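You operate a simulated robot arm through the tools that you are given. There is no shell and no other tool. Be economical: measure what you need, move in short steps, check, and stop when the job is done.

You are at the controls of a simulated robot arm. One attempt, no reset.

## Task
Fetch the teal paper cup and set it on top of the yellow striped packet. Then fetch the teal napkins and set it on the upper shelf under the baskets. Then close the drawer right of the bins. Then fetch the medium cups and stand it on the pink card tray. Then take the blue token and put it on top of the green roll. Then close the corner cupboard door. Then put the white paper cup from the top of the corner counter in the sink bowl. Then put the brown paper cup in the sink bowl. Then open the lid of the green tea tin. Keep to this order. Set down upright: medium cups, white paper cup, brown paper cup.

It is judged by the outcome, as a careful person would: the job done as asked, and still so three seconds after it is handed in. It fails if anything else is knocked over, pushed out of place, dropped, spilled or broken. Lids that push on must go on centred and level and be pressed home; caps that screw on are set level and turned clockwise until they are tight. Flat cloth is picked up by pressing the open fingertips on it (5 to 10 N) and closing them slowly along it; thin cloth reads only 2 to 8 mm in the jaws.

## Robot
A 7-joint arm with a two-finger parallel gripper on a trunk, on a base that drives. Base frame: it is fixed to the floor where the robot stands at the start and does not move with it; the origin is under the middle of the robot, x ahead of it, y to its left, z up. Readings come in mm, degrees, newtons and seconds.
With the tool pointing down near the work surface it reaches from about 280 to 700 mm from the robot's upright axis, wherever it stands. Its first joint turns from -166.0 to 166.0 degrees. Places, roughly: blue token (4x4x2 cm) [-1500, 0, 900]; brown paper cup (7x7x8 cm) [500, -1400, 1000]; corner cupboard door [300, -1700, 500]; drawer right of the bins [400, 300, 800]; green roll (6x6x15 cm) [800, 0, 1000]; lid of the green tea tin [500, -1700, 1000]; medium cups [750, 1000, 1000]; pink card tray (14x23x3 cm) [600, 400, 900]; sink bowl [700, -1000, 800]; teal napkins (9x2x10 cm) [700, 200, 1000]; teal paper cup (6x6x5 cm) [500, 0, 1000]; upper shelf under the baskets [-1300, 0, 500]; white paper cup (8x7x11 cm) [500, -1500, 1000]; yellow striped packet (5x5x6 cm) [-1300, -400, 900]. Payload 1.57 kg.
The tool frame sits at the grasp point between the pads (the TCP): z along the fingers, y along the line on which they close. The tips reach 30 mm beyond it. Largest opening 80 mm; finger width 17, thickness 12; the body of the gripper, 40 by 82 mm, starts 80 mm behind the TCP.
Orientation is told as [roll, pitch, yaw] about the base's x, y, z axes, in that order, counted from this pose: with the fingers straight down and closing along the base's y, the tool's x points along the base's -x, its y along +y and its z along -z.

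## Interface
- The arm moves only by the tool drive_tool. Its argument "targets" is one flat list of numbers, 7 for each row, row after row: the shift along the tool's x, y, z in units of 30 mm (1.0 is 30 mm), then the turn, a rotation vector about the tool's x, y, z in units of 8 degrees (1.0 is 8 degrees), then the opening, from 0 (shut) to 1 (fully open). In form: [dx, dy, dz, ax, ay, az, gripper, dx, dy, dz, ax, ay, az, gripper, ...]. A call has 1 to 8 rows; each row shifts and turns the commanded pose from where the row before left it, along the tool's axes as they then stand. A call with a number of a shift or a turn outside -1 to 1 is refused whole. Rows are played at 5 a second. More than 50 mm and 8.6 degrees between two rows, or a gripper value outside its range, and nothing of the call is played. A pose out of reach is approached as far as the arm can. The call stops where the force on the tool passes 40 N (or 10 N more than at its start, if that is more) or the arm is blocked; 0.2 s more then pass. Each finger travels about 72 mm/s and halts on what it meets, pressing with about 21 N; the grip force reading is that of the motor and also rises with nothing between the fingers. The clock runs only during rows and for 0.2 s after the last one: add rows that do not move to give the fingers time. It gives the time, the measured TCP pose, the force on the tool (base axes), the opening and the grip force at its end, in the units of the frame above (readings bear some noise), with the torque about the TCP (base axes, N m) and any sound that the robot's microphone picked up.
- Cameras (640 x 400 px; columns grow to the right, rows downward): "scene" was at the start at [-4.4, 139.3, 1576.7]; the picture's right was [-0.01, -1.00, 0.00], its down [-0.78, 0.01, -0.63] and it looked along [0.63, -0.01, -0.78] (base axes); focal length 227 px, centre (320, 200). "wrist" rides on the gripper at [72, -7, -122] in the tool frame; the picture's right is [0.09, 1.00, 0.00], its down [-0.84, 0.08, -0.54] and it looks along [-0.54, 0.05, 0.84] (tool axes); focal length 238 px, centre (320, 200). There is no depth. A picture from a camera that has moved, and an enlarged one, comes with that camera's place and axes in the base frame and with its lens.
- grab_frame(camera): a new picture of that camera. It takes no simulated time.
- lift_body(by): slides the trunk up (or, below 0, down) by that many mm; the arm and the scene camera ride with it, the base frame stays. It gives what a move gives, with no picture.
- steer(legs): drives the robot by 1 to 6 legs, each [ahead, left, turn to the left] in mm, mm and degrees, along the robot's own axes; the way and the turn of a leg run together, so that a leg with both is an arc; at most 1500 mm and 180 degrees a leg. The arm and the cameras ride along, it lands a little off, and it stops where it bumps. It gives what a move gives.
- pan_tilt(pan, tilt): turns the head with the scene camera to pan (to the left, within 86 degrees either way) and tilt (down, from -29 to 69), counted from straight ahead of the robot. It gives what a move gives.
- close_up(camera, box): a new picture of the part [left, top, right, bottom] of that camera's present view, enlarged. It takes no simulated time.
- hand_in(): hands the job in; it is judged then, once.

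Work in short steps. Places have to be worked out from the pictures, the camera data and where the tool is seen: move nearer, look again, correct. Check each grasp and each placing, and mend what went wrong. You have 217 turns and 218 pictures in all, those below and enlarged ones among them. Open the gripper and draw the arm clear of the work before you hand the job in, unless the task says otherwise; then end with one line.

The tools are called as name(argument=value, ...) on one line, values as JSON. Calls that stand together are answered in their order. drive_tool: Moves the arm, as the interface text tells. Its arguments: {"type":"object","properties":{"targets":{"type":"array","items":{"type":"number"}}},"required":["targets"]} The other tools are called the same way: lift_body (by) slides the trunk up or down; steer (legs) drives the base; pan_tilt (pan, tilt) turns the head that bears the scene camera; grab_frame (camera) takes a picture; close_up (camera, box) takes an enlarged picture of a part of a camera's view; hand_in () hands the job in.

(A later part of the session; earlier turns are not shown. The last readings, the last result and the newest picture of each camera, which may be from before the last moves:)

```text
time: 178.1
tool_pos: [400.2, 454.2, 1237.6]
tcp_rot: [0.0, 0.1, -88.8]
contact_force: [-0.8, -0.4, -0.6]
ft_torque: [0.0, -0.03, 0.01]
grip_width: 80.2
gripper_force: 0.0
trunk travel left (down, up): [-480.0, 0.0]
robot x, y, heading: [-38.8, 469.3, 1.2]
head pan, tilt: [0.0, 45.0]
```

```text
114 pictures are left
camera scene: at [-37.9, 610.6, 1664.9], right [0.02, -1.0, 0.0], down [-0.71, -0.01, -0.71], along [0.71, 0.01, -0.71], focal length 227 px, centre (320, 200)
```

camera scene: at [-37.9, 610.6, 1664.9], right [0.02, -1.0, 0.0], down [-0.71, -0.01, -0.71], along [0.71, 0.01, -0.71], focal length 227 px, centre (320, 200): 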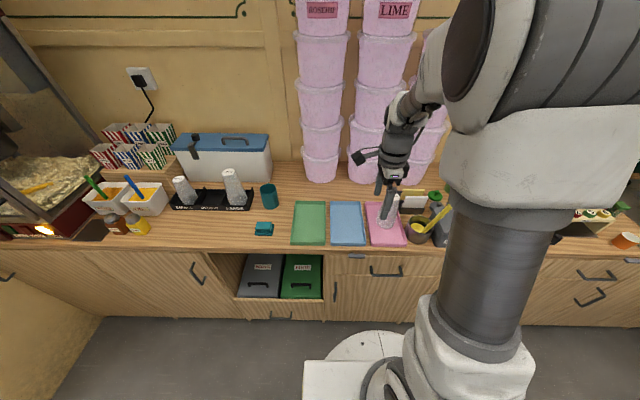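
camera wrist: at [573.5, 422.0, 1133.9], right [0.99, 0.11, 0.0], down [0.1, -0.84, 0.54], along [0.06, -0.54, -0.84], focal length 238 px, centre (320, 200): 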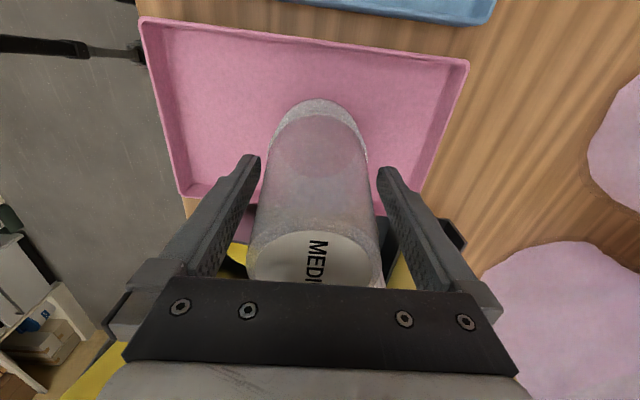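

Task 4 is done. Next is the blue token on the other side. I'll back off, turn round and drive to about (-690, 10).

steer(legs=[[-230, 0, 0], [0, 0, 179], [400, 455, 0]])

pan_tilt(pan=0, tilt=40)

grab_frame(camera="scene")

grab_frame(camera="wrist")

```text
time: 193.6
tool_pos: [-1107.8, 50.0, 1237.7]
tcp_rot: [-0.1, 0.1, 88.9]
contact_force: [1.0, -0.3, 0.5]
ft_torque: [0.0, -0.02, -0.01]
grip_width: 80.1
gripper_force: 0.1
trunk travel left (down, up): [-480.0, 0.0]
robot x, y, heading: [-669.6, 15.4, 178.7]
head pan, tilt: [0.0, 45.0]
```

```text
time: 194.3
tool_pos: [-1107.6, 50.1, 1236.3]
tcp_rot: [-0.1, 0.0, 89.0]
contact_force: [0.5, 0.1, -0.3]
ft_torque: [-0.01, -0.04, -0.02]
grip_width: 79.9
gripper_force: 0.1
trunk travel left (down, up): [-480.0, 0.0]
robot x, y, heading: [-673.3, 16.7, 178.9]
head pan, tilt: [0.0, 40.0]
```

```text
113 pictures are left
camera scene: at [-680.7, -123.0, 1672.2], right [0.02, 1.0, 0.0], down [0.64, -0.01, -0.77], along [-0.77, 0.01, -0.64], focal length 227 px, centre (320, 200)
```

scene: 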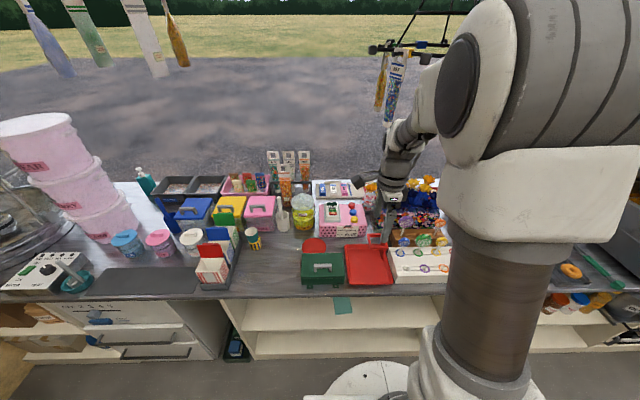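

```text
112 pictures are left
camera wrist: at [-1101.6, -21.2, 1359.6], right [-1.0, -0.07, 0.0], down [-0.06, 0.84, 0.54], along [-0.04, 0.54, -0.84], focal length 238 px, centre (320, 200)
```

wrist: 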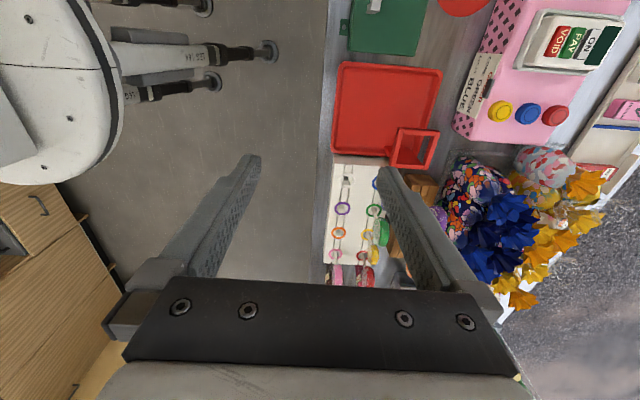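

close_up(camera="wrist", box=[460, 70, 620, 170])

close_up(camera="scene", box=[300, 170, 400, 250])

```text
4.00 times, centred on (540, 120) of wrist
camera zoom: at [-1101.6, -21.2, 1359.6], right [-1.0, -0.07, 0.0], down [-0.06, 0.84, 0.54], along [-0.04, 0.54, -0.84], focal length 953 px, centre (-560, 520)
```

zoom: 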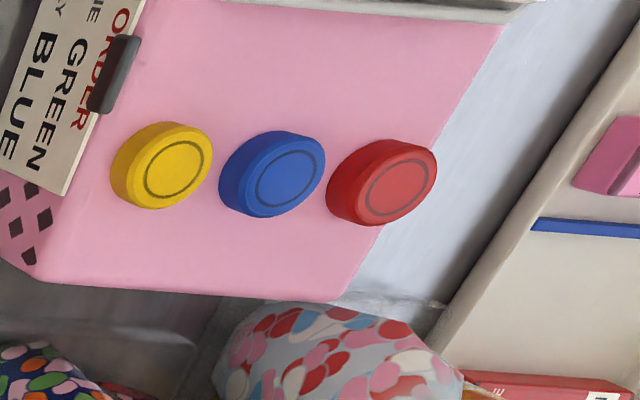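

```text
5.00 times, centred on (350, 210) of scene
camera zoom: at [-680.7, -123.0, 1672.2], right [0.02, 1.0, 0.0], down [0.64, -0.01, -0.77], along [-0.77, 0.01, -0.64], focal length 1134 px, centre (170, 150)
```

zoom: 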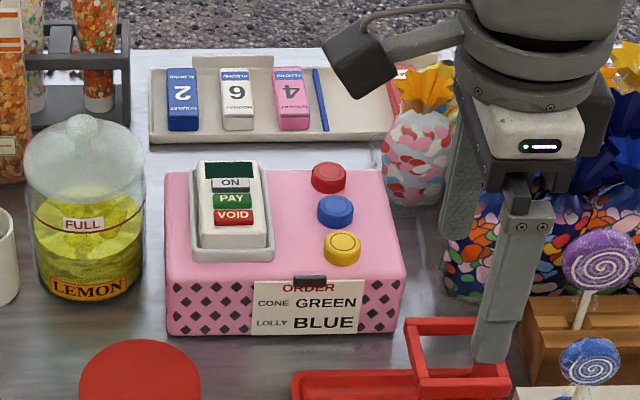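

The blue token is at about (-1471, 47) with its top at z≈940, just out of vertical-tool reach. I'll turn the tool to close along y and tilt it 40° forward, after creeping 40 mm closer.

steer(legs=[[40, 0, 1]])

drive_tool(targets=[0, 0, 0, 0, 0, -1, 1, 0, 0, 0, 0, 0, -1, 1, 0, 0, 0, 0, 0, -1, 1, 0, 0, 0, 0, 0, -1, 1, 0, 0, 0, 0, 0, -1, 1, 0, 0, 0, 0, 0, -1, 1, 0, 0, 0, 0, 0, -1, 1, 0, 0, 0, 0, 0, -1, 1])

drive_tool(targets=[0, 0, 0, 0, 0, -1, 1, 0, 0, 0, 0, 0, -1, 1, 0, 0, 0, 0, 0, -1, 1, 0, 0, 0, 0, -1, 0, 1, 0, 0, 0, 0, -1, 0, 1, 0, 0, 0, 0, -1, 0, 1, 0, 0, 0, 0, -1, 0, 1, 0, 0, 0, 0, -1, 0, 1])

grab_frame(camera="wrist")

grab_frame(camera="scene")

```text
time: 195.2
tool_pos: [-1147.2, 43.0, 1235.8]
tcp_rot: [-0.1, 0.0, 89.9]
contact_force: [0.0, 0.1, 0.3]
ft_torque: [0.01, -0.01, 0.01]
grip_width: 80.0
gripper_force: 0.0
trunk travel left (down, up): [-480.0, 0.0]
robot x, y, heading: [-712.5, 17.5, 179.8]
head pan, tilt: [0.0, 40.0]
```

```text
time: 197.1
tool_pos: [-1147.1, 43.4, 1236.4]
tcp_rot: [0.0, 0.1, 154.0]
contact_force: [-0.1, -0.5, 0.1]
ft_torque: [0.01, 0.0, 0.05]
grip_width: 80.1
gripper_force: 0.0
trunk travel left (down, up): [-480.0, 0.0]
robot x, y, heading: [-709.9, 18.1, 180.0]
head pan, tilt: [0.0, 40.0]
```

```text
time: 198.8
tool_pos: [-1147.3, 48.3, 1237.1]
tcp_rot: [-0.9, -37.3, 177.7]
contact_force: [0.6, -0.4, -0.2]
ft_torque: [0.02, -0.04, 0.0]
grip_width: 79.8
gripper_force: 0.0
out of reach, approached as far as the arm can: row 8
trunk travel left (down, up): [-480.0, 0.0]
robot x, y, heading: [-709.9, 16.2, 179.8]
head pan, tilt: [0.0, 40.0]
```

```text
109 pictures are left
camera wrist: at [-1015.4, 47.6, 1290.9], right [0.02, -1.0, -0.07], down [-0.34, -0.07, 0.94], along [-0.94, 0.0, -0.34], focal length 238 px, centre (320, 200)
```

wrist: 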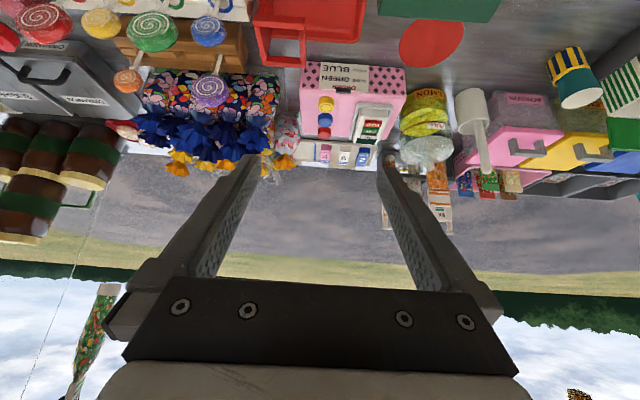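

```text
108 pictures are left
camera scene: at [-718.3, -122.5, 1672.2], right [0.0, 1.0, 0.0], down [0.64, 0.0, -0.77], along [-0.77, 0.0, -0.64], focal length 227 px, centre (320, 200)
```

scene: 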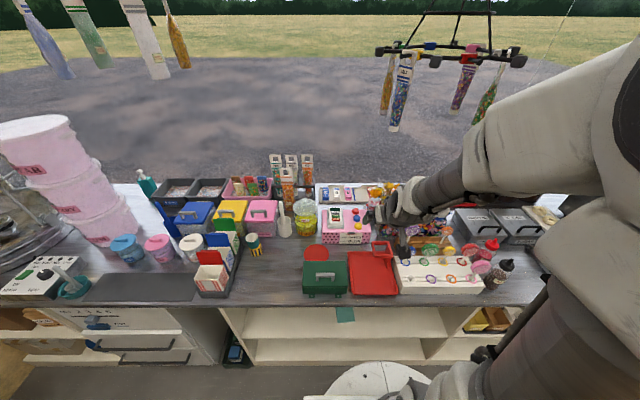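

close_up(camera="wrist", box=[280, 70, 420, 170])

close_up(camera="scene", box=[310, 180, 410, 250])

```text
4.00 times, centred on (350, 120) of wrist
camera zoom: at [-1015.4, 47.6, 1290.9], right [0.02, -1.0, -0.07], down [-0.34, -0.07, 0.94], along [-0.94, 0.0, -0.34], focal length 953 px, centre (200, 520)
```

zoom: 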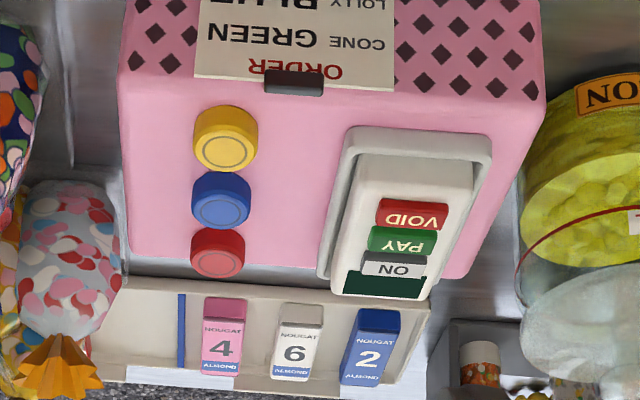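

```text
5.71 times, centred on (360, 215) of scene
camera zoom: at [-718.3, -122.5, 1672.2], right [0.0, 1.0, 0.0], down [0.64, 0.0, -0.77], along [-0.77, 0.0, -0.64], focal length 1296 px, centre (91, 114)
```

zoom: 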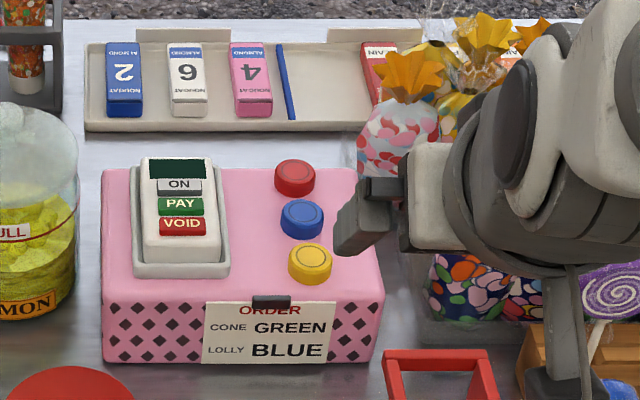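

Refined: token top at about (-1480, 49, 930), standing on the pink box at ~910. I'll move to a standoff 100 mm back along the tool axis with the opening at 60 mm.

drive_tool(targets=[-0.2, 0.035, 0.99, 0, 0, 0, 0.75, -0.2, 0.035, 0.99, 0, 0, 0, 0.75, -0.2, 0.035, 0.99, 0, 0, 0, 0.75, -0.2, 0.035, 0.99, 0, 0, 0, 0.75, -0.2, 0.035, 0.99, 0, 0, 0, 0.75, -0.2, 0.035, 0.99, 0, 0, 0, 0.75, -0.2, 0.035, 0.99, 0, 0, 0, 0.75, -0.2, 0.035, 0.99, 0, 0, 0, 0.75])

drive_tool(targets=[-0.2, 0.035, 0.99, 0, 0, 0, 0.75, -0.2, 0.035, 0.99, 0, 0, 0, 0.75, -0.2, 0.035, 0.99, 0, 0, 0, 0.75])

grab_frame(camera="wrist")

close_up(camera="scene", box=[300, 140, 460, 260])

```text
time: 200.7
tool_pos: [-1329.3, 48.7, 1074.7]
tcp_rot: [-1.0, -37.2, 177.8]
contact_force: [0.2, -0.3, 0.4]
ft_torque: [0.02, -0.03, 0.01]
grip_width: 59.8
gripper_force: 0.1
trunk travel left (down, up): [-480.0, 0.0]
robot x, y, heading: [-711.9, 17.9, 179.9]
head pan, tilt: [0.0, 40.0]
```

```text
time: 201.4
tool_pos: [-1397.9, 49.9, 1016.6]
tcp_rot: [-1.0, -37.2, 177.7]
contact_force: [-0.5, -0.5, -0.1]
ft_torque: [0.03, 0.01, -0.01]
grip_width: 60.2
gripper_force: 0.1
trunk travel left (down, up): [-480.0, 0.0]
robot x, y, heading: [-712.5, 16.0, 180.1]
head pan, tilt: [0.0, 40.0]
```

```text
105 pictures are left
camera wrist: at [-1266.3, 50.7, 1070.2], right [0.03, -1.0, -0.07], down [-0.34, -0.07, 0.94], along [-0.94, 0.0, -0.34], focal length 238 px, centre (320, 200)
```

wrist: 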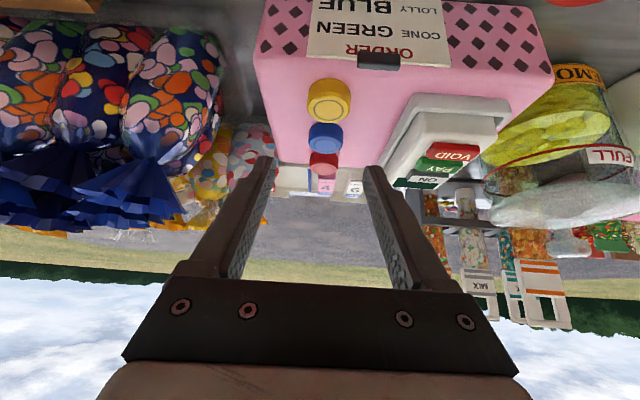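

```text
3.33 times, centred on (380, 200) of scene
camera zoom: at [-718.3, -122.7, 1672.2], right [0.0, 1.0, 0.0], down [0.64, 0.0, -0.77], along [-0.77, 0.0, -0.64], focal length 756 px, centre (120, 200)
```

zoom: 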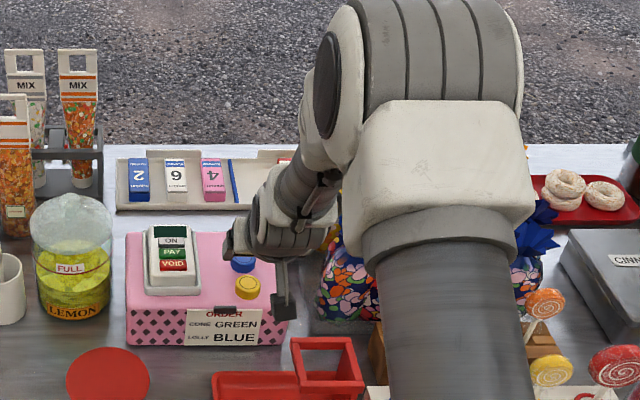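

Everything lines up. I'll advance most of the way and look.

drive_tool(targets=[-0.07, 0.04, 0.9, 0, 0, 0, 0.75, -0.07, 0.04, 0.9, 0, 0, 0, 0.75, -0.06, 0.04, 0.8, 0, 0, 0, 0.75])

grab_frame(camera="wrist")

close_up(camera="scene", box=[310, 180, 410, 250])

```text
time: 202.2
tool_pos: [-1451.8, 48.9, 957.1]
tcp_rot: [-0.9, -37.3, 177.8]
contact_force: [-0.1, 0.0, -0.1]
ft_torque: [0.0, -0.02, 0.01]
grip_width: 60.2
gripper_force: 0.0
trunk travel left (down, up): [-480.0, 0.0]
robot x, y, heading: [-713.1, 17.8, 179.9]
head pan, tilt: [0.0, 40.0]
```

```text
103 pictures are left
camera wrist: at [-1318.1, 49.8, 1011.7], right [0.03, -1.0, -0.07], down [-0.34, -0.07, 0.94], along [-0.94, 0.0, -0.34], focal length 238 px, centre (320, 200)
```

wrist: 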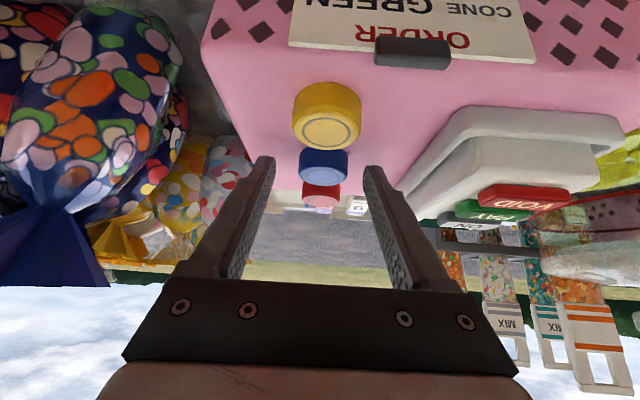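

```text
5.71 times, centred on (360, 215) of scene
camera zoom: at [-718.2, -122.7, 1672.2], right [0.0, 1.0, 0.0], down [0.64, 0.0, -0.77], along [-0.77, 0.0, -0.64], focal length 1296 px, centre (91, 114)
```

zoom: 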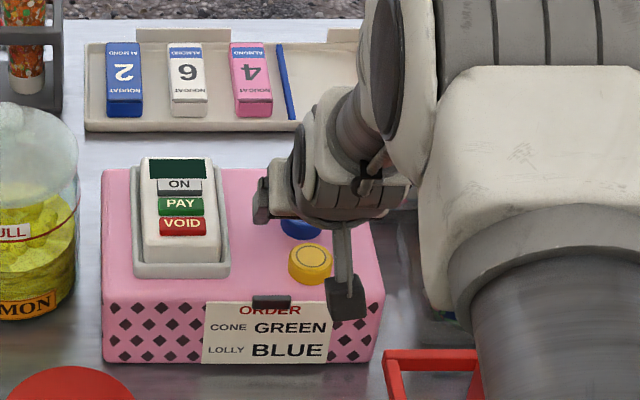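

Final advance: about 22 mm along the axis, with a slight forward correction, then close.

drive_tool(targets=[-0.12, 0.02, 0.36, 0, 0, 0, 0.75, -0.12, 0.01, 0.36, 0, 0, 0, 0.75, 0, 0, 0, 0, 0, 0, 0.75])

grab_frame(camera="wrist")

```text
time: 202.9
tool_pos: [-1470.4, 50.2, 954.6]
tcp_rot: [-0.9, -38.0, 177.8]
contact_force: [10.8, -0.1, 20.8]
ft_torque: [-0.62, -0.07, 0.48]
grip_width: 59.2
gripper_force: 0.1
trunk travel left (down, up): [-480.0, 0.0]
robot x, y, heading: [-713.6, 16.2, 179.9]
head pan, tilt: [0.0, 40.0]
stopped in row 3: the force on the tool passed its limit at 95 N (the readings are from after the stop); the commanded pose is now the measured one
```

```text
101 pictures are left
camera wrist: at [-1337.2, 49.3, 1006.7], right [0.02, -1.0, -0.07], down [-0.33, -0.07, 0.94], along [-0.94, 0.0, -0.33], focal length 238 px, centre (320, 200)
```

wrist: 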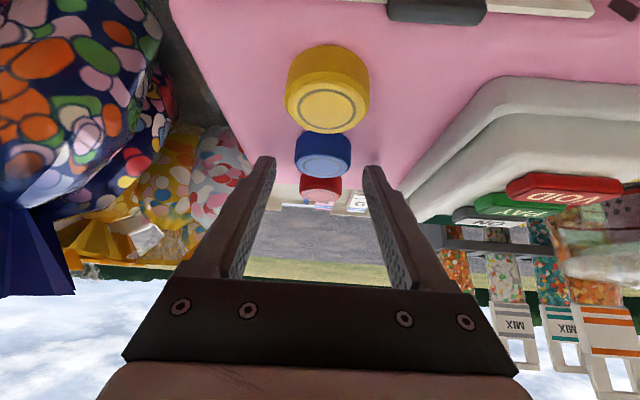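

Contact: the -y finger touched something at tip z≈928. I'll zoom in to see what before moving.

close_up(camera="wrist", box=[230, 80, 430, 205])

close_up(camera="scene", box=[320, 190, 390, 240])

```text
3.20 times, centred on (330, 142) of wrist
camera zoom: at [-1337.2, 49.3, 1006.7], right [0.02, -1.0, -0.07], down [-0.33, -0.07, 0.94], along [-0.94, 0.0, -0.33], focal length 763 px, centre (288, 384)
```

zoom: 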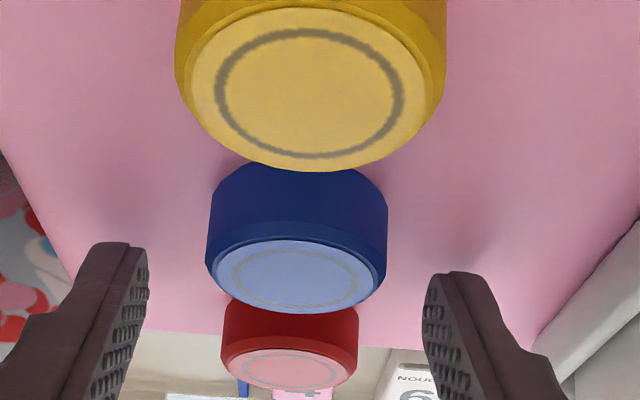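

```text
8.00 times, centred on (355, 215) of scene
camera zoom: at [-713.5, -122.8, 1672.4], right [0.0, 1.0, 0.0], down [0.64, 0.0, -0.77], along [-0.77, 0.0, -0.64], focal length 1815 px, centre (40, 80)
```

zoom: 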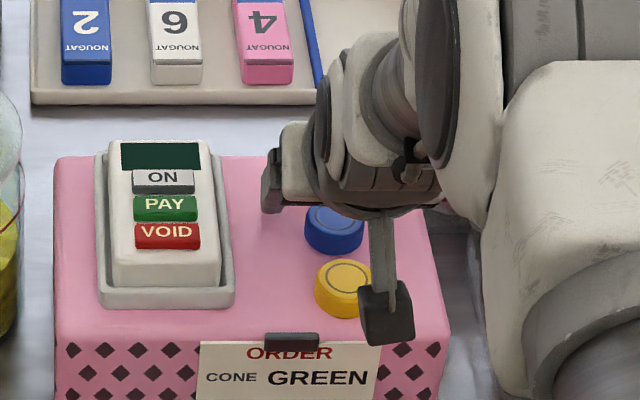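

The finger's wider knuckle seems to be touching the till device's edge. The device hasn't moved: its image ratios are unchanged. I'll retreat, narrow the opening to 48 mm, and re-approach in small steps.

drive_tool(targets=[0, 0, -0.5, 0, 0, 0, 0.75, 0, 0, -0.5, 0, 0, 0, 0.75, 0, -0.05, 0, 0, 0, 0, 0.61, 0, 0, 0, 0, 0, 0, 0.61])

grab_frame(camera="wrist")

```text
time: 203.9
tool_pos: [-1451.7, 49.6, 972.8]
tcp_rot: [-1.0, -37.4, 177.9]
contact_force: [0.5, 0.1, 0.8]
ft_torque: [0.02, 0.02, 0.01]
grip_width: 48.7
gripper_force: 0.0
trunk travel left (down, up): [-480.0, 0.0]
robot x, y, heading: [-714.4, 16.6, 180.0]
head pan, tilt: [0.0, 40.0]
```

```text
98 pictures are left
camera wrist: at [-1319.3, 49.5, 1026.4], right [0.03, -1.0, -0.07], down [-0.34, -0.07, 0.94], along [-0.94, 0.0, -0.34], focal length 238 px, centre (320, 200)
```

wrist: 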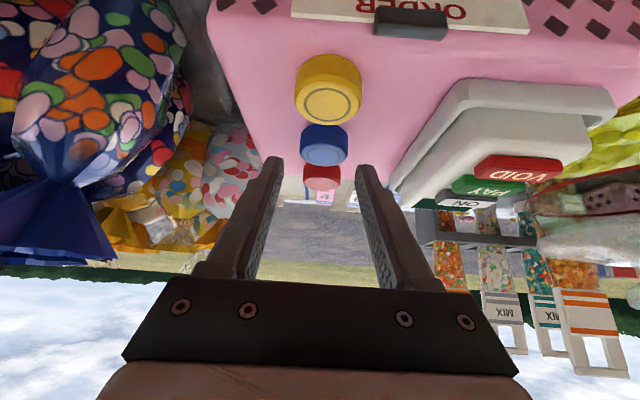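

Combining three views gives the token at (-1480, 49), top 930. I'll advance in two small moves.

drive_tool(targets=[0.12, 0, 0.25, 0, 0, 0, 0.61, 0.11, 0, 0.27, 0, 0, 0, 0.61])

drive_tool(targets=[0, 0, 0.25, 0, 0, 0, 0.61, 0, 0, 0, 0, 0, 0, 0.61])

grab_frame(camera="wrist")

```text
time: 204.5
tool_pos: [-1455.8, 50.7, 955.6]
tcp_rot: [-1.0, -37.5, 177.8]
contact_force: [0.3, 0.1, -0.4]
ft_torque: [0.0, -0.03, 0.0]
grip_width: 48.9
gripper_force: 0.1
trunk travel left (down, up): [-480.0, 0.0]
robot x, y, heading: [-712.5, 15.5, 180.0]
head pan, tilt: [0.0, 40.0]
```

```text
time: 205.1
tool_pos: [-1459.9, 50.0, 954.7]
tcp_rot: [-0.9, -37.8, 177.8]
contact_force: [15.3, -0.9, 21.7]
ft_torque: [-0.6, -0.15, 0.44]
grip_width: 49.0
gripper_force: 0.0
trunk travel left (down, up): [-480.0, 0.0]
robot x, y, heading: [-712.6, 18.3, 179.9]
head pan, tilt: [0.0, 40.0]
```

```text
97 pictures are left
camera wrist: at [-1326.6, 50.6, 1007.0], right [0.03, -1.0, -0.07], down [-0.33, -0.07, 0.94], along [-0.94, 0.0, -0.33], focal length 238 px, centre (320, 200)
```

wrist: 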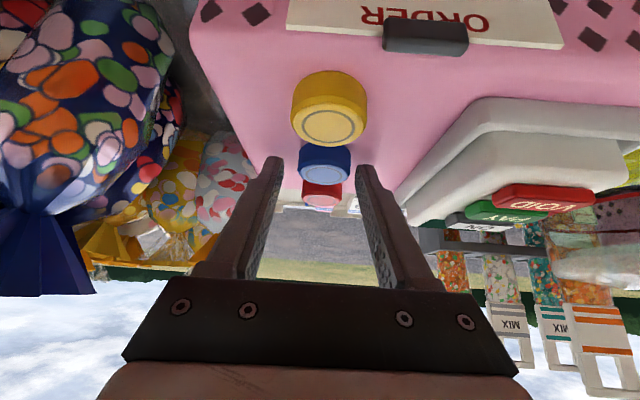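

The contact height is the same at a different x, and the torque matches a fingertip corner. So the box top is at z≈926 and the token is higher and nearer, at about (-1469, 49). I'll back off slightly and close.

drive_tool(targets=[0.13, 0, -0.16, 0, 0, 0, 0.61, 0, 0, 0, 0, 0, 0, 0.55, 0, 0, 0, 0, 0, 0, 0.45, 0, 0, 0, 0, 0, 0, 0.35, 0, 0, 0, 0, 0, 0, 0.35])

grab_frame(camera="wrist")

```text
time: 206.3
tool_pos: [-1454.6, 48.0, 954.2]
tcp_rot: [-1.0, -37.9, 178.0]
contact_force: [-7.5, -11.6, 18.9]
ft_torque: [-0.78, 0.49, 0.04]
grip_width: 39.0
gripper_force: 6.1
trunk travel left (down, up): [-480.0, 0.0]
robot x, y, heading: [-711.5, 12.7, 180.0]
head pan, tilt: [0.0, 40.0]
```

```text
96 pictures are left
camera wrist: at [-1322.3, 47.7, 1007.0], right [0.03, -1.0, -0.07], down [-0.33, -0.07, 0.94], along [-0.94, 0.0, -0.33], focal length 238 px, centre (320, 200)
```

wrist: 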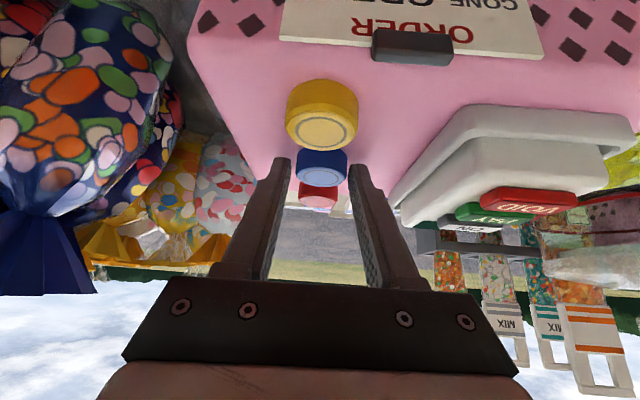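

The width halted at 39 mm, so the fingers are on the token. I'll relieve downward pressure, close more firmly, and lift a little.

drive_tool(targets=[0, 0, -0.05, 0, 0, 0, 0.35, 0, 0, 0, 0, 0, 0, 0.3, 0, 0, 0, 0, 0, 0, 0.3])

drive_tool(targets=[-0.3, 0, -0.4, 0, 0, 0, 0.3, -0.6, 0, -0.8, 0, 0, 0, 0.3])

grab_frame(camera="wrist")

```text
time: 207.1
tool_pos: [-1452.5, 49.7, 954.2]
tcp_rot: [-1.1, -37.6, 177.9]
contact_force: [-4.6, -12.5, 17.9]
ft_torque: [-0.72, 0.37, 0.06]
grip_width: 35.4
gripper_force: 6.4
trunk travel left (down, up): [-480.0, 0.0]
robot x, y, heading: [-711.1, 19.3, 179.8]
head pan, tilt: [0.0, 40.0]
```

```text
time: 207.7
tool_pos: [-1450.9, 52.0, 996.2]
tcp_rot: [-1.0, -37.2, 177.9]
contact_force: [0.4, -0.7, -1.4]
ft_torque: [0.0, 0.02, -0.01]
grip_width: 32.1
gripper_force: 20.9
trunk travel left (down, up): [-480.0, 0.0]
robot x, y, heading: [-712.4, 18.8, 179.6]
head pan, tilt: [0.0, 40.0]
```

```text
95 pictures are left
camera wrist: at [-1319.3, 51.1, 1050.1], right [0.02, -1.0, -0.07], down [-0.34, -0.07, 0.94], along [-0.94, 0.0, -0.34], focal length 238 px, centre (320, 200)
```

wrist: 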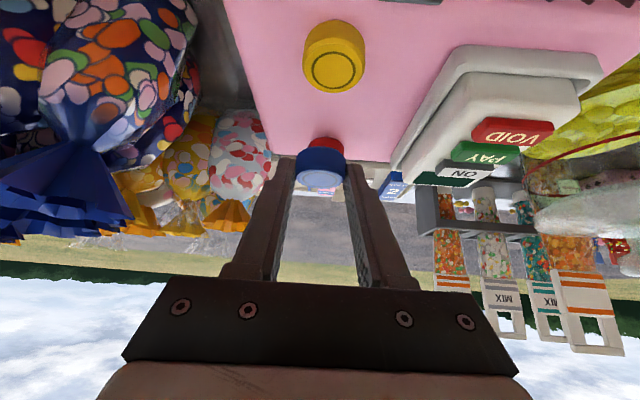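

The blue token is lifted. I'll zoom to see how it sits in the fingers, and check that yellow and red are undisturbed.

close_up(camera="wrist", box=[240, 100, 400, 200])

close_up(camera="scene", box=[310, 180, 410, 250])

```text
4.00 times, centred on (320, 150) of wrist
camera zoom: at [-1319.3, 51.1, 1050.1], right [0.02, -1.0, -0.07], down [-0.34, -0.07, 0.94], along [-0.94, 0.0, -0.34], focal length 953 px, centre (320, 400)
```

zoom: 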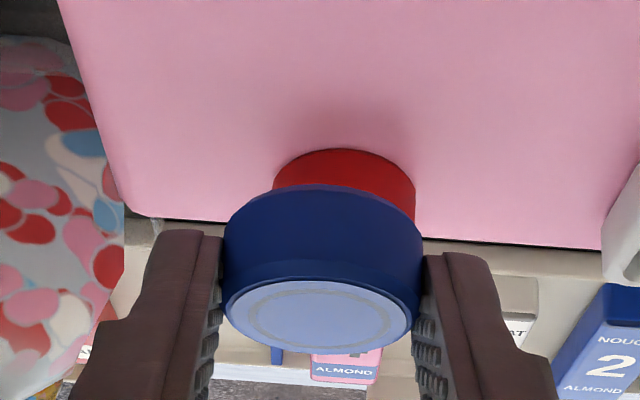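

```text
5.71 times, centred on (360, 215) of scene
camera zoom: at [-717.5, -122.5, 1672.1], right [0.0, 1.0, 0.0], down [0.64, 0.0, -0.77], along [-0.77, 0.0, -0.64], focal length 1296 px, centre (91, 114)
```

zoom: 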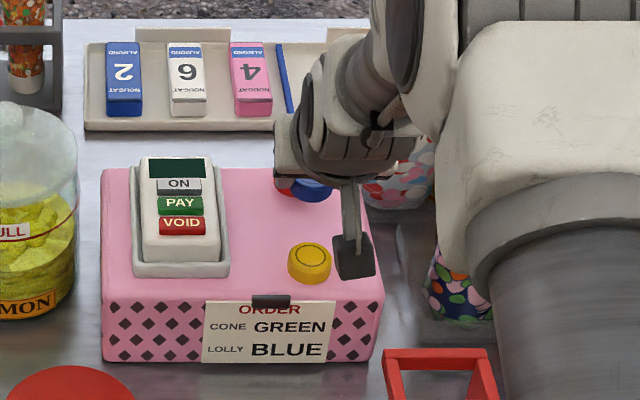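

Held securely and flat, with the neighbours untouched. I'll raise it 150 mm, retract, then back off and turn to the first counter.

drive_tool(targets=[-0.6, 0, -0.79, 0, 0, 0, 0.3, -0.6, 0, -0.79, 0, 0, 0, 0.3, -0.6, 0, -0.79, 0, 0, 0, 0.3, -0.6, 0, -0.79, 0, 0, 0, 0.3, -0.6, 0, -0.79, 0, 0, 0, 0.3, -0.6, 0, -0.79, 0, 0, 0, 0.3])

drive_tool(targets=[0.79, 0, -0.6, 0, 0, 0, 0.3, 0.79, 0, -0.6, 0, 0, 0, 0.3, 0.79, 0, -0.6, 0, 0, 0, 0.3, 0.79, 0, -0.6, 0, 0, 0, 0.3, 0.79, 0, -0.6, 0, 0, 0, 0.3, 0.79, 0, -0.6, 0, 0, 0, 0.3])

steer(legs=[[-450, 0, 0], [0, 0, 180]])

grab_frame(camera="scene")

```text
time: 209.1
tool_pos: [-1451.9, 45.5, 1178.5]
tcp_rot: [-0.9, -37.5, 177.9]
contact_force: [0.3, 0.2, -0.3]
ft_torque: [0.02, -0.01, -0.01]
grip_width: 31.7
gripper_force: 20.9
trunk travel left (down, up): [-480.0, 0.0]
robot x, y, heading: [-711.7, 19.3, 180.0]
head pan, tilt: [0.0, 40.0]
```

```text
time: 210.5
tool_pos: [-1272.3, 37.9, 1174.7]
tcp_rot: [-1.0, -37.6, 177.7]
contact_force: [0.0, 0.2, -1.4]
ft_torque: [-0.01, 0.02, -0.02]
grip_width: 31.7
gripper_force: 20.9
trunk travel left (down, up): [-480.0, 0.0]
robot x, y, heading: [-708.9, 18.3, 179.8]
head pan, tilt: [0.0, 40.0]
```

```text
time: 224.0
tool_pos: [300.8, -1.4, 1175.5]
tcp_rot: [-1.0, -37.5, -2.0]
contact_force: [0.1, 0.5, -0.5]
ft_torque: [-0.02, -0.03, 0.01]
grip_width: 31.9
gripper_force: 20.5
trunk travel left (down, up): [-480.0, 0.0]
robot x, y, heading: [-262.7, 16.9, 0.2]
head pan, tilt: [0.0, 40.0]
```

```text
92 pictures are left
camera scene: at [-256.6, 155.7, 1672.2], right [0.0, -1.0, 0.0], down [-0.64, 0.0, -0.77], along [0.77, 0.0, -0.64], focal length 227 px, centre (320, 200)
```

scene: 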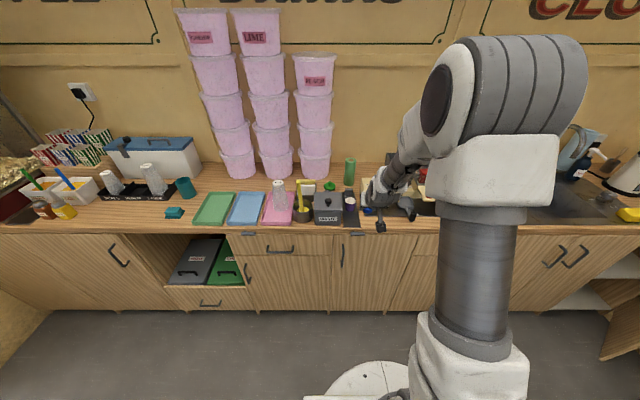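

The roll is visible ahead. I'll drive forward 310 mm and look closer.

steer(legs=[[310, 0, 0]])

grab_frame(camera="wrist")

close_up(camera="scene", box=[320, 110, 440, 200])

```text
time: 226.6
tool_pos: [610.1, -3.8, 1175.7]
tcp_rot: [-1.1, -37.5, -1.9]
contact_force: [0.3, -0.2, -0.7]
ft_torque: [-0.02, 0.03, 0.01]
grip_width: 31.6
gripper_force: 21.3
trunk travel left (down, up): [-480.0, 0.0]
robot x, y, heading: [43.2, 14.3, -0.2]
head pan, tilt: [0.0, 40.0]
```

```text
91 pictures are left
camera wrist: at [478.6, -3.7, 1228.9], right [-0.03, 1.0, -0.07], down [0.34, 0.07, 0.94], along [0.94, 0.0, -0.34], focal length 238 px, centre (320, 200)
```

wrist: 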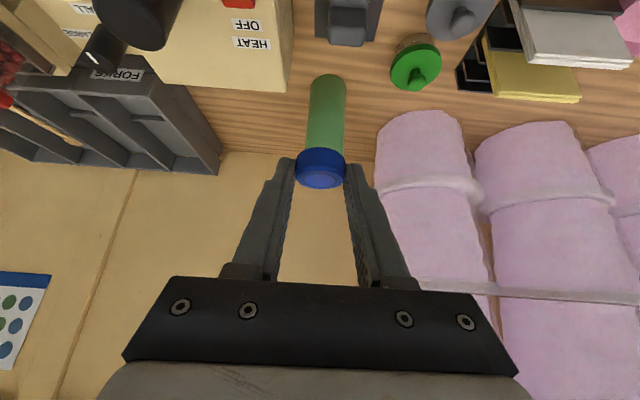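

```text
4.44 times, centred on (380, 155) of scene
camera zoom: at [52.8, 156.2, 1672.2], right [0.0, -1.0, 0.0], down [-0.64, 0.0, -0.77], along [0.77, 0.0, -0.64], focal length 1008 px, centre (53, 400)
```

zoom: 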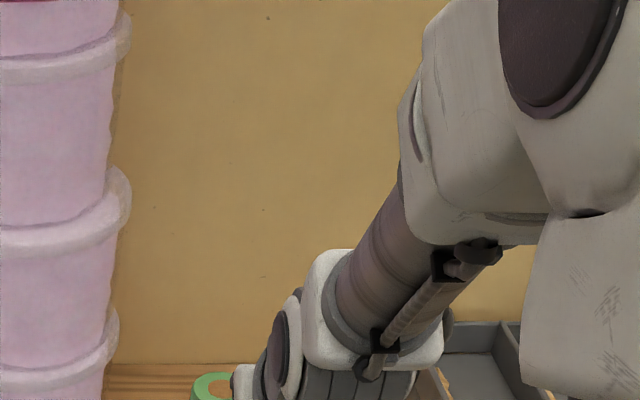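

close_up(camera="scene", box=[320, 180, 440, 255])

close_up(camera="wrist", box=[260, 60, 400, 200])

```text
5.33 times, centred on (380, 218) of scene
camera zoom: at [52.8, 156.2, 1672.2], right [0.0, -1.0, 0.0], down [-0.64, 0.0, -0.77], along [0.77, 0.0, -0.64], focal length 1210 px, centre (0, 107)
```

zoom: 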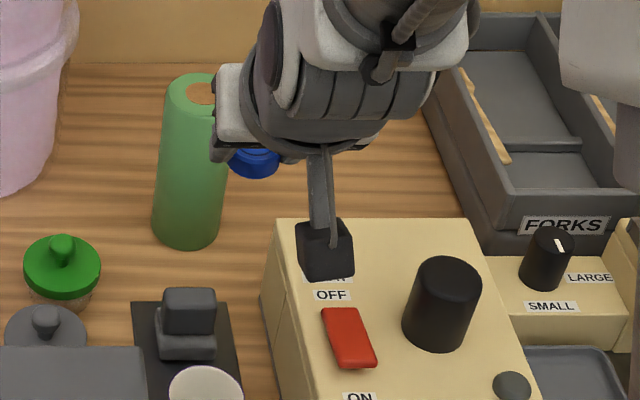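

```text
2.86 times, centred on (330, 130) of wrist
camera zoom: at [478.6, -3.7, 1228.9], right [-0.03, 1.0, -0.07], down [0.34, 0.07, 0.94], along [0.94, 0.0, -0.34], focal length 681 px, centre (291, 400)
```

zoom: 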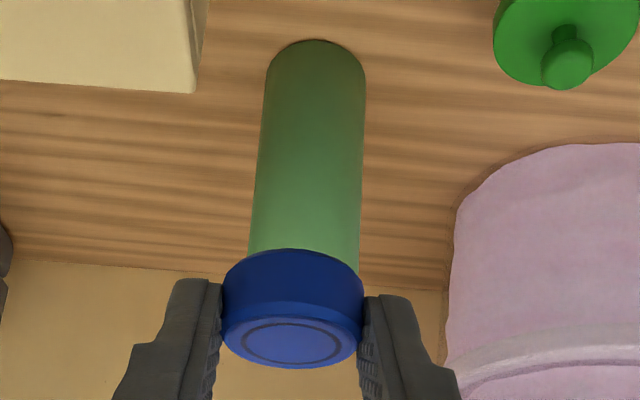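

The roll's axis is at about (803, -3), top at ~1058. I'll move the token forward over it, staying high.

drive_tool(targets=[-0.79, 0.05, 0.61, 0, 0, 0, 0.3, -0.79, 0.05, 0.61, 0, 0, 0, 0.3, -0.79, 0.05, 0.61, 0, 0, 0, 0.3, -0.79, 0.05, 0.61, 0, 0, 0, 0.3, -0.79, 0.05, 0.61, 0, 0, 0, 0.3, -0.6, 0, 0.46, 0, 0, 0, 0.3])

grab_frame(camera="wrist")

close_up(camera="scene", box=[310, 160, 430, 235])

```text
time: 228.0
tool_pos: [781.9, -4.8, 1174.3]
tcp_rot: [-1.0, -37.4, -2.0]
contact_force: [0.2, -0.1, 0.4]
ft_torque: [0.0, -0.01, 0.05]
grip_width: 32.0
gripper_force: 20.9
trunk travel left (down, up): [-480.0, 0.0]
robot x, y, heading: [44.7, 17.1, -0.0]
head pan, tilt: [0.0, 40.0]
```

```text
87 pictures are left
camera wrist: at [651.3, -4.1, 1228.3], right [-0.03, 1.0, -0.07], down [0.34, 0.07, 0.94], along [0.94, 0.0, -0.34], focal length 238 px, centre (320, 200)
```

wrist: 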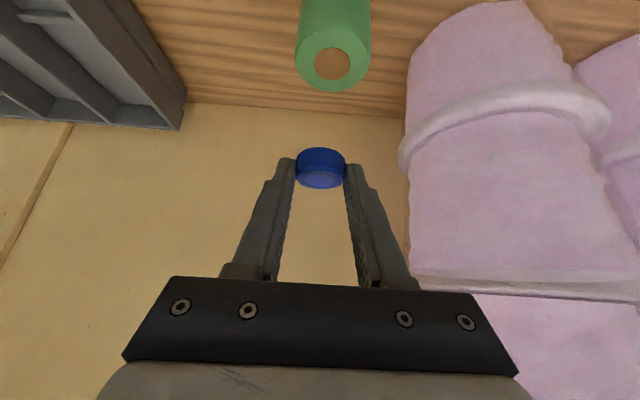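

```text
5.33 times, centred on (370, 198) of scene
camera zoom: at [52.8, 156.2, 1672.2], right [0.0, -1.0, 0.0], down [-0.64, 0.0, -0.77], along [0.77, 0.0, -0.64], focal length 1210 px, centre (53, 213)
```

zoom: 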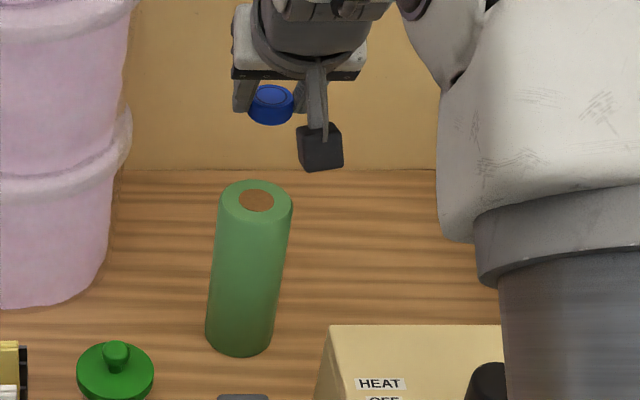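

Laterally aligned. I'll lower 60 mm, then compare depth.

drive_tool(targets=[0.6, 0, 0.79, 0, 0, 0, 0.3, 0.6, 0, 0.79, 0, 0, 0, 0.3])

grab_frame(camera="wrist")

close_up(camera="scene", box=[330, 170, 410, 220])

```text
time: 228.6
tool_pos: [782.9, -6.8, 1114.9]
tcp_rot: [-1.0, -37.5, -2.0]
contact_force: [0.1, -0.4, 0.0]
ft_torque: [-0.03, 0.04, 0.02]
grip_width: 32.1
gripper_force: 20.5
trunk travel left (down, up): [-480.0, 0.0]
robot x, y, heading: [51.3, 13.6, 0.0]
head pan, tilt: [0.0, 40.0]
```

```text
85 pictures are left
camera wrist: at [651.9, -4.9, 1168.4], right [-0.03, 1.0, -0.07], down [0.34, 0.07, 0.94], along [0.94, 0.0, -0.34], focal length 238 px, centre (320, 200)
```

wrist: 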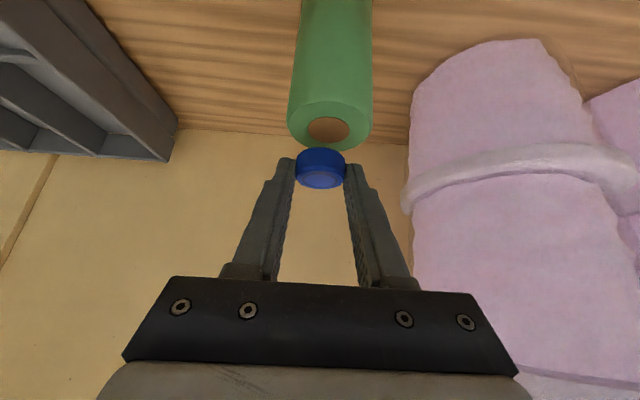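

```text
8.00 times, centred on (370, 195) of scene
camera zoom: at [52.9, 156.2, 1672.2], right [0.0, -1.0, 0.0], down [-0.64, 0.0, -0.77], along [0.77, 0.0, -0.64], focal length 1815 px, centre (-80, 240)
```

zoom: 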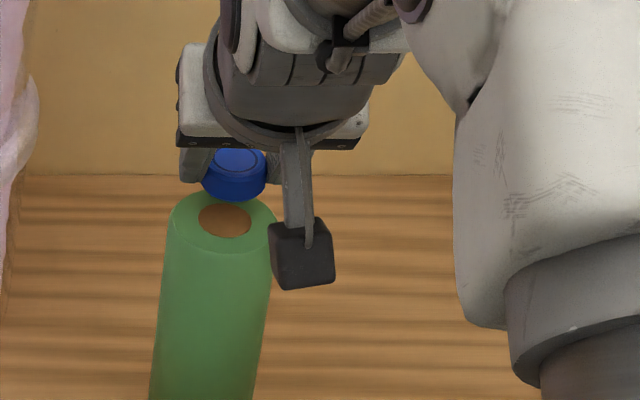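

The roll top is at about (798, -4, 1063) and the token at (799, -6.5). I'll shift +2 mm in y and lower in small steps.

drive_tool(targets=[0.2, 0.08, 0.29, 0, 0, 0, 0.3, 0, 0, 0, 0, 0, 0, 0.3])

close_up(camera="wrist", box=[250, 80, 410, 220])

close_up(camera="scene", box=[330, 170, 410, 220])

```text
time: 229.2
tool_pos: [783.4, -3.5, 1105.2]
tcp_rot: [-1.0, -37.5, -2.0]
contact_force: [0.0, 0.0, 1.0]
ft_torque: [0.0, -0.01, -0.01]
grip_width: 31.9
gripper_force: 21.1
trunk travel left (down, up): [-480.0, 0.0]
robot x, y, heading: [47.8, 14.9, -0.1]
head pan, tilt: [0.0, 40.0]
```

```text
2.86 times, centred on (330, 150) of wrist
camera zoom: at [652.4, -2.5, 1158.0], right [-0.03, 1.0, -0.07], down [0.34, 0.07, 0.94], along [0.94, 0.0, -0.34], focal length 681 px, centre (291, 343)
```

zoom: 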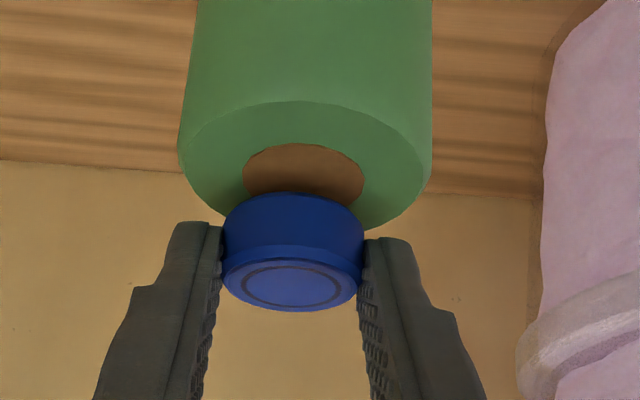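

```text
8.00 times, centred on (370, 195) of scene
camera zoom: at [52.6, 156.3, 1672.2], right [0.0, -1.0, 0.0], down [-0.64, 0.0, -0.77], along [0.77, 0.0, -0.64], focal length 1815 px, centre (-80, 240)
```

zoom: 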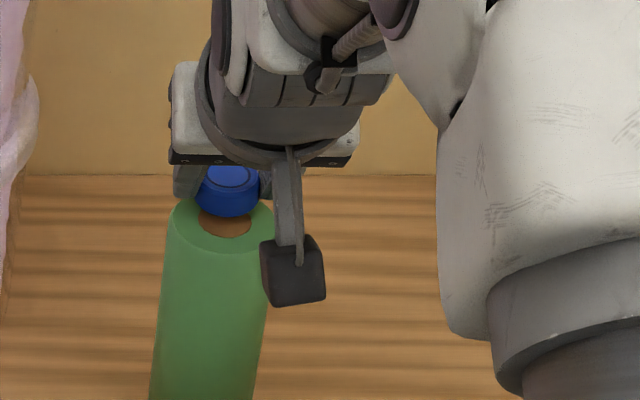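

Aligned within a couple of mm in both views. Lowering in 4 mm steps.

drive_tool(targets=[0.08, 0.02, 0.106, 0, 0, 0, 0.3, 0, 0, 0, 0, 0, 0, 0.3])

drive_tool(targets=[0.08, 0, 0.106, 0, 0, 0, 0.3, 0, 0, 0, 0, 0, 0, 0.3])

drive_tool(targets=[0.06, 0, 0.08, 0, 0, 0, 0.3, 0, 0, 0, 0, 0, 0, 0.3])

close_up(camera="wrist", box=[250, 80, 410, 220])

```text
time: 229.8
tool_pos: [782.1, -1.6, 1100.7]
tcp_rot: [-1.0, -37.5, -2.0]
contact_force: [0.2, 0.6, -0.7]
ft_torque: [0.03, 0.0, 0.01]
grip_width: 31.9
gripper_force: 21.2
trunk travel left (down, up): [-480.0, 0.0]
robot x, y, heading: [51.1, 16.4, -0.3]
head pan, tilt: [0.0, 40.0]
```

```text
time: 230.4
tool_pos: [783.9, -1.6, 1100.2]
tcp_rot: [-1.0, -37.7, -2.0]
contact_force: [-1.0, 0.6, 9.8]
ft_torque: [0.2, -0.07, 0.03]
grip_width: 32.1
gripper_force: 21.6
trunk travel left (down, up): [-480.0, 0.0]
robot x, y, heading: [46.4, 14.9, -0.2]
head pan, tilt: [0.0, 40.0]
```

```text
time: 231.0
tool_pos: [783.6, -1.5, 1098.7]
tcp_rot: [-0.9, -38.0, -2.0]
contact_force: [0.5, 1.0, 25.1]
ft_torque: [0.26, -0.2, 0.0]
grip_width: 31.7
gripper_force: 21.4
trunk travel left (down, up): [-480.0, 0.0]
robot x, y, heading: [49.5, 17.4, -0.0]
head pan, tilt: [0.0, 40.0]
```

```text
2.86 times, centred on (330, 150) of wrist
camera zoom: at [651.8, -1.8, 1151.1], right [-0.03, 1.0, -0.07], down [0.33, 0.07, 0.94], along [0.94, 0.0, -0.33], focal length 681 px, centre (291, 343)
```

zoom: 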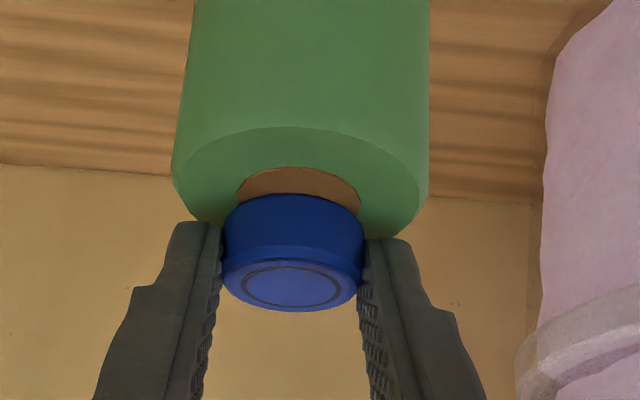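

The wrist view shows the token about 13 mm too far back on the roll top. I'll lift 5 mm, move 13 mm toward the robot (+1.5 mm in y), and set down again.

drive_tool(targets=[-0.14, 0, -0.18, 0, 0, 0, 0.3, 0.344, 0.05, -0.263, 0, 0, 0, 0.3, 0, 0, 0, 0, 0, 0, 0.3])

close_up(camera="wrist", box=[250, 80, 410, 220])

close_up(camera="scene", box=[330, 170, 410, 220])

```text
time: 231.8
tool_pos: [769.9, 0.5, 1101.1]
tcp_rot: [-1.0, -37.6, -2.0]
contact_force: [3.5, -0.5, 15.5]
ft_torque: [-0.03, -0.58, 0.02]
grip_width: 32.0
gripper_force: 20.8
trunk travel left (down, up): [-480.0, 0.0]
robot x, y, heading: [41.8, 20.2, -0.2]
head pan, tilt: [0.0, 40.0]
```

```text
2.86 times, centred on (330, 150) of wrist
camera zoom: at [638.3, -0.1, 1155.2], right [-0.03, 1.0, -0.07], down [0.34, 0.07, 0.94], along [0.94, 0.0, -0.34], focal length 681 px, centre (291, 343)
```

zoom: 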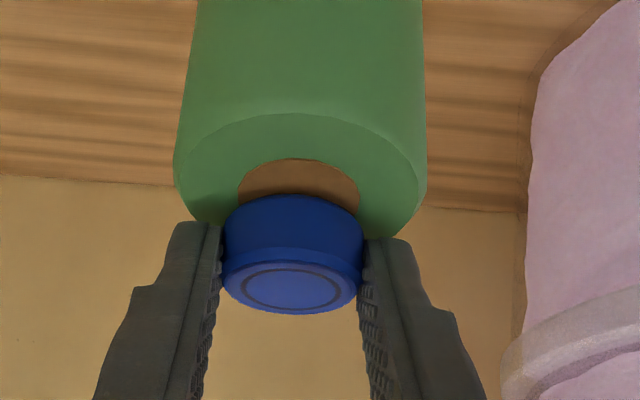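

```text
8.00 times, centred on (370, 195) of scene
camera zoom: at [51.2, 156.2, 1672.2], right [0.0, -1.0, 0.0], down [-0.64, 0.0, -0.77], along [0.77, 0.0, -0.64], focal length 1815 px, centre (-80, 240)
```

zoom: 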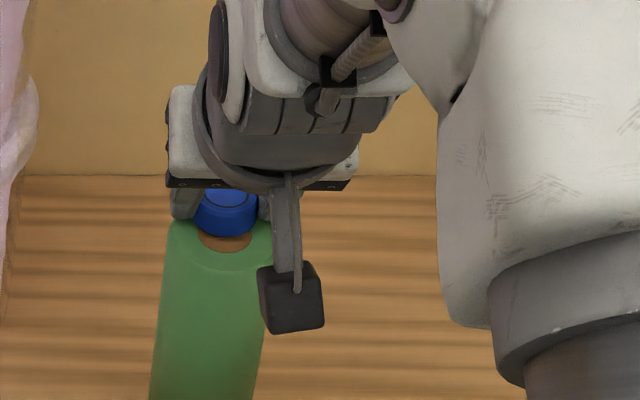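

Still in contact, and the drag seems to have shifted the roll along with it. I'll lift straight up 12 mm and see whether the roll stands properly.

drive_tool(targets=[-0.12, 0, -0.16, 0, 0, 0, 0.3, -0.12, 0, -0.16, 0, 0, 0, 0.3, 0, 0, 0, 0, 0, 0, 0.3])

close_up(camera="wrist", box=[250, 80, 410, 220])

close_up(camera="scene", box=[310, 160, 430, 235])

```text
time: 232.6
tool_pos: [769.1, 0.7, 1111.3]
tcp_rot: [-1.0, -37.3, -2.0]
contact_force: [0.2, 0.0, -0.5]
ft_torque: [0.01, 0.02, 0.0]
grip_width: 31.8
gripper_force: 21.6
trunk travel left (down, up): [-480.0, 0.0]
robot x, y, heading: [48.4, 16.1, -0.1]
head pan, tilt: [0.0, 40.0]
```

```text
2.86 times, centred on (330, 150) of wrist
camera zoom: at [638.1, 0.0, 1165.2], right [-0.03, 1.0, -0.07], down [0.34, 0.07, 0.94], along [0.94, 0.0, -0.34], focal length 681 px, centre (291, 343)
```

zoom: 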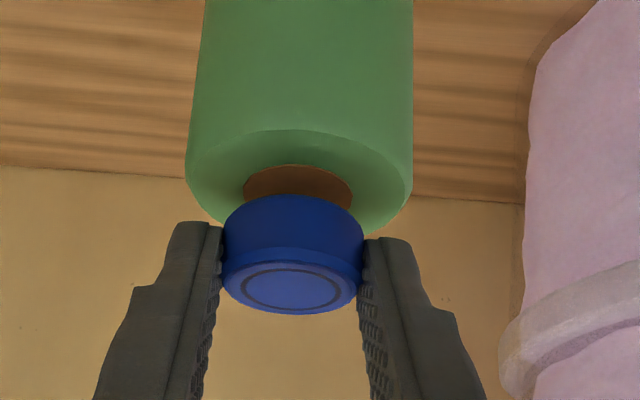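

```text
5.33 times, centred on (370, 198) of scene
camera zoom: at [52.6, 156.2, 1672.1], right [0.0, -1.0, 0.0], down [-0.64, 0.0, -0.77], along [0.77, 0.0, -0.64], focal length 1210 px, centre (53, 213)
```

zoom: 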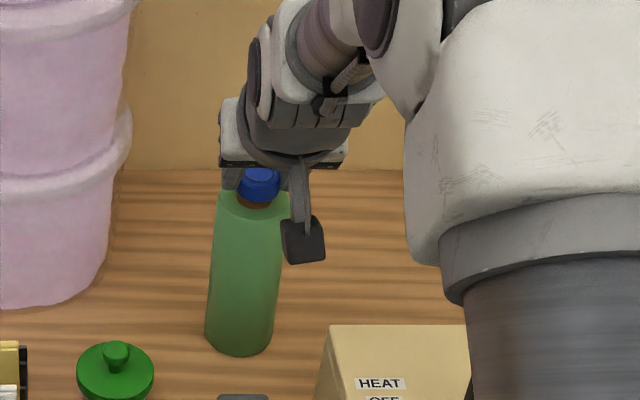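

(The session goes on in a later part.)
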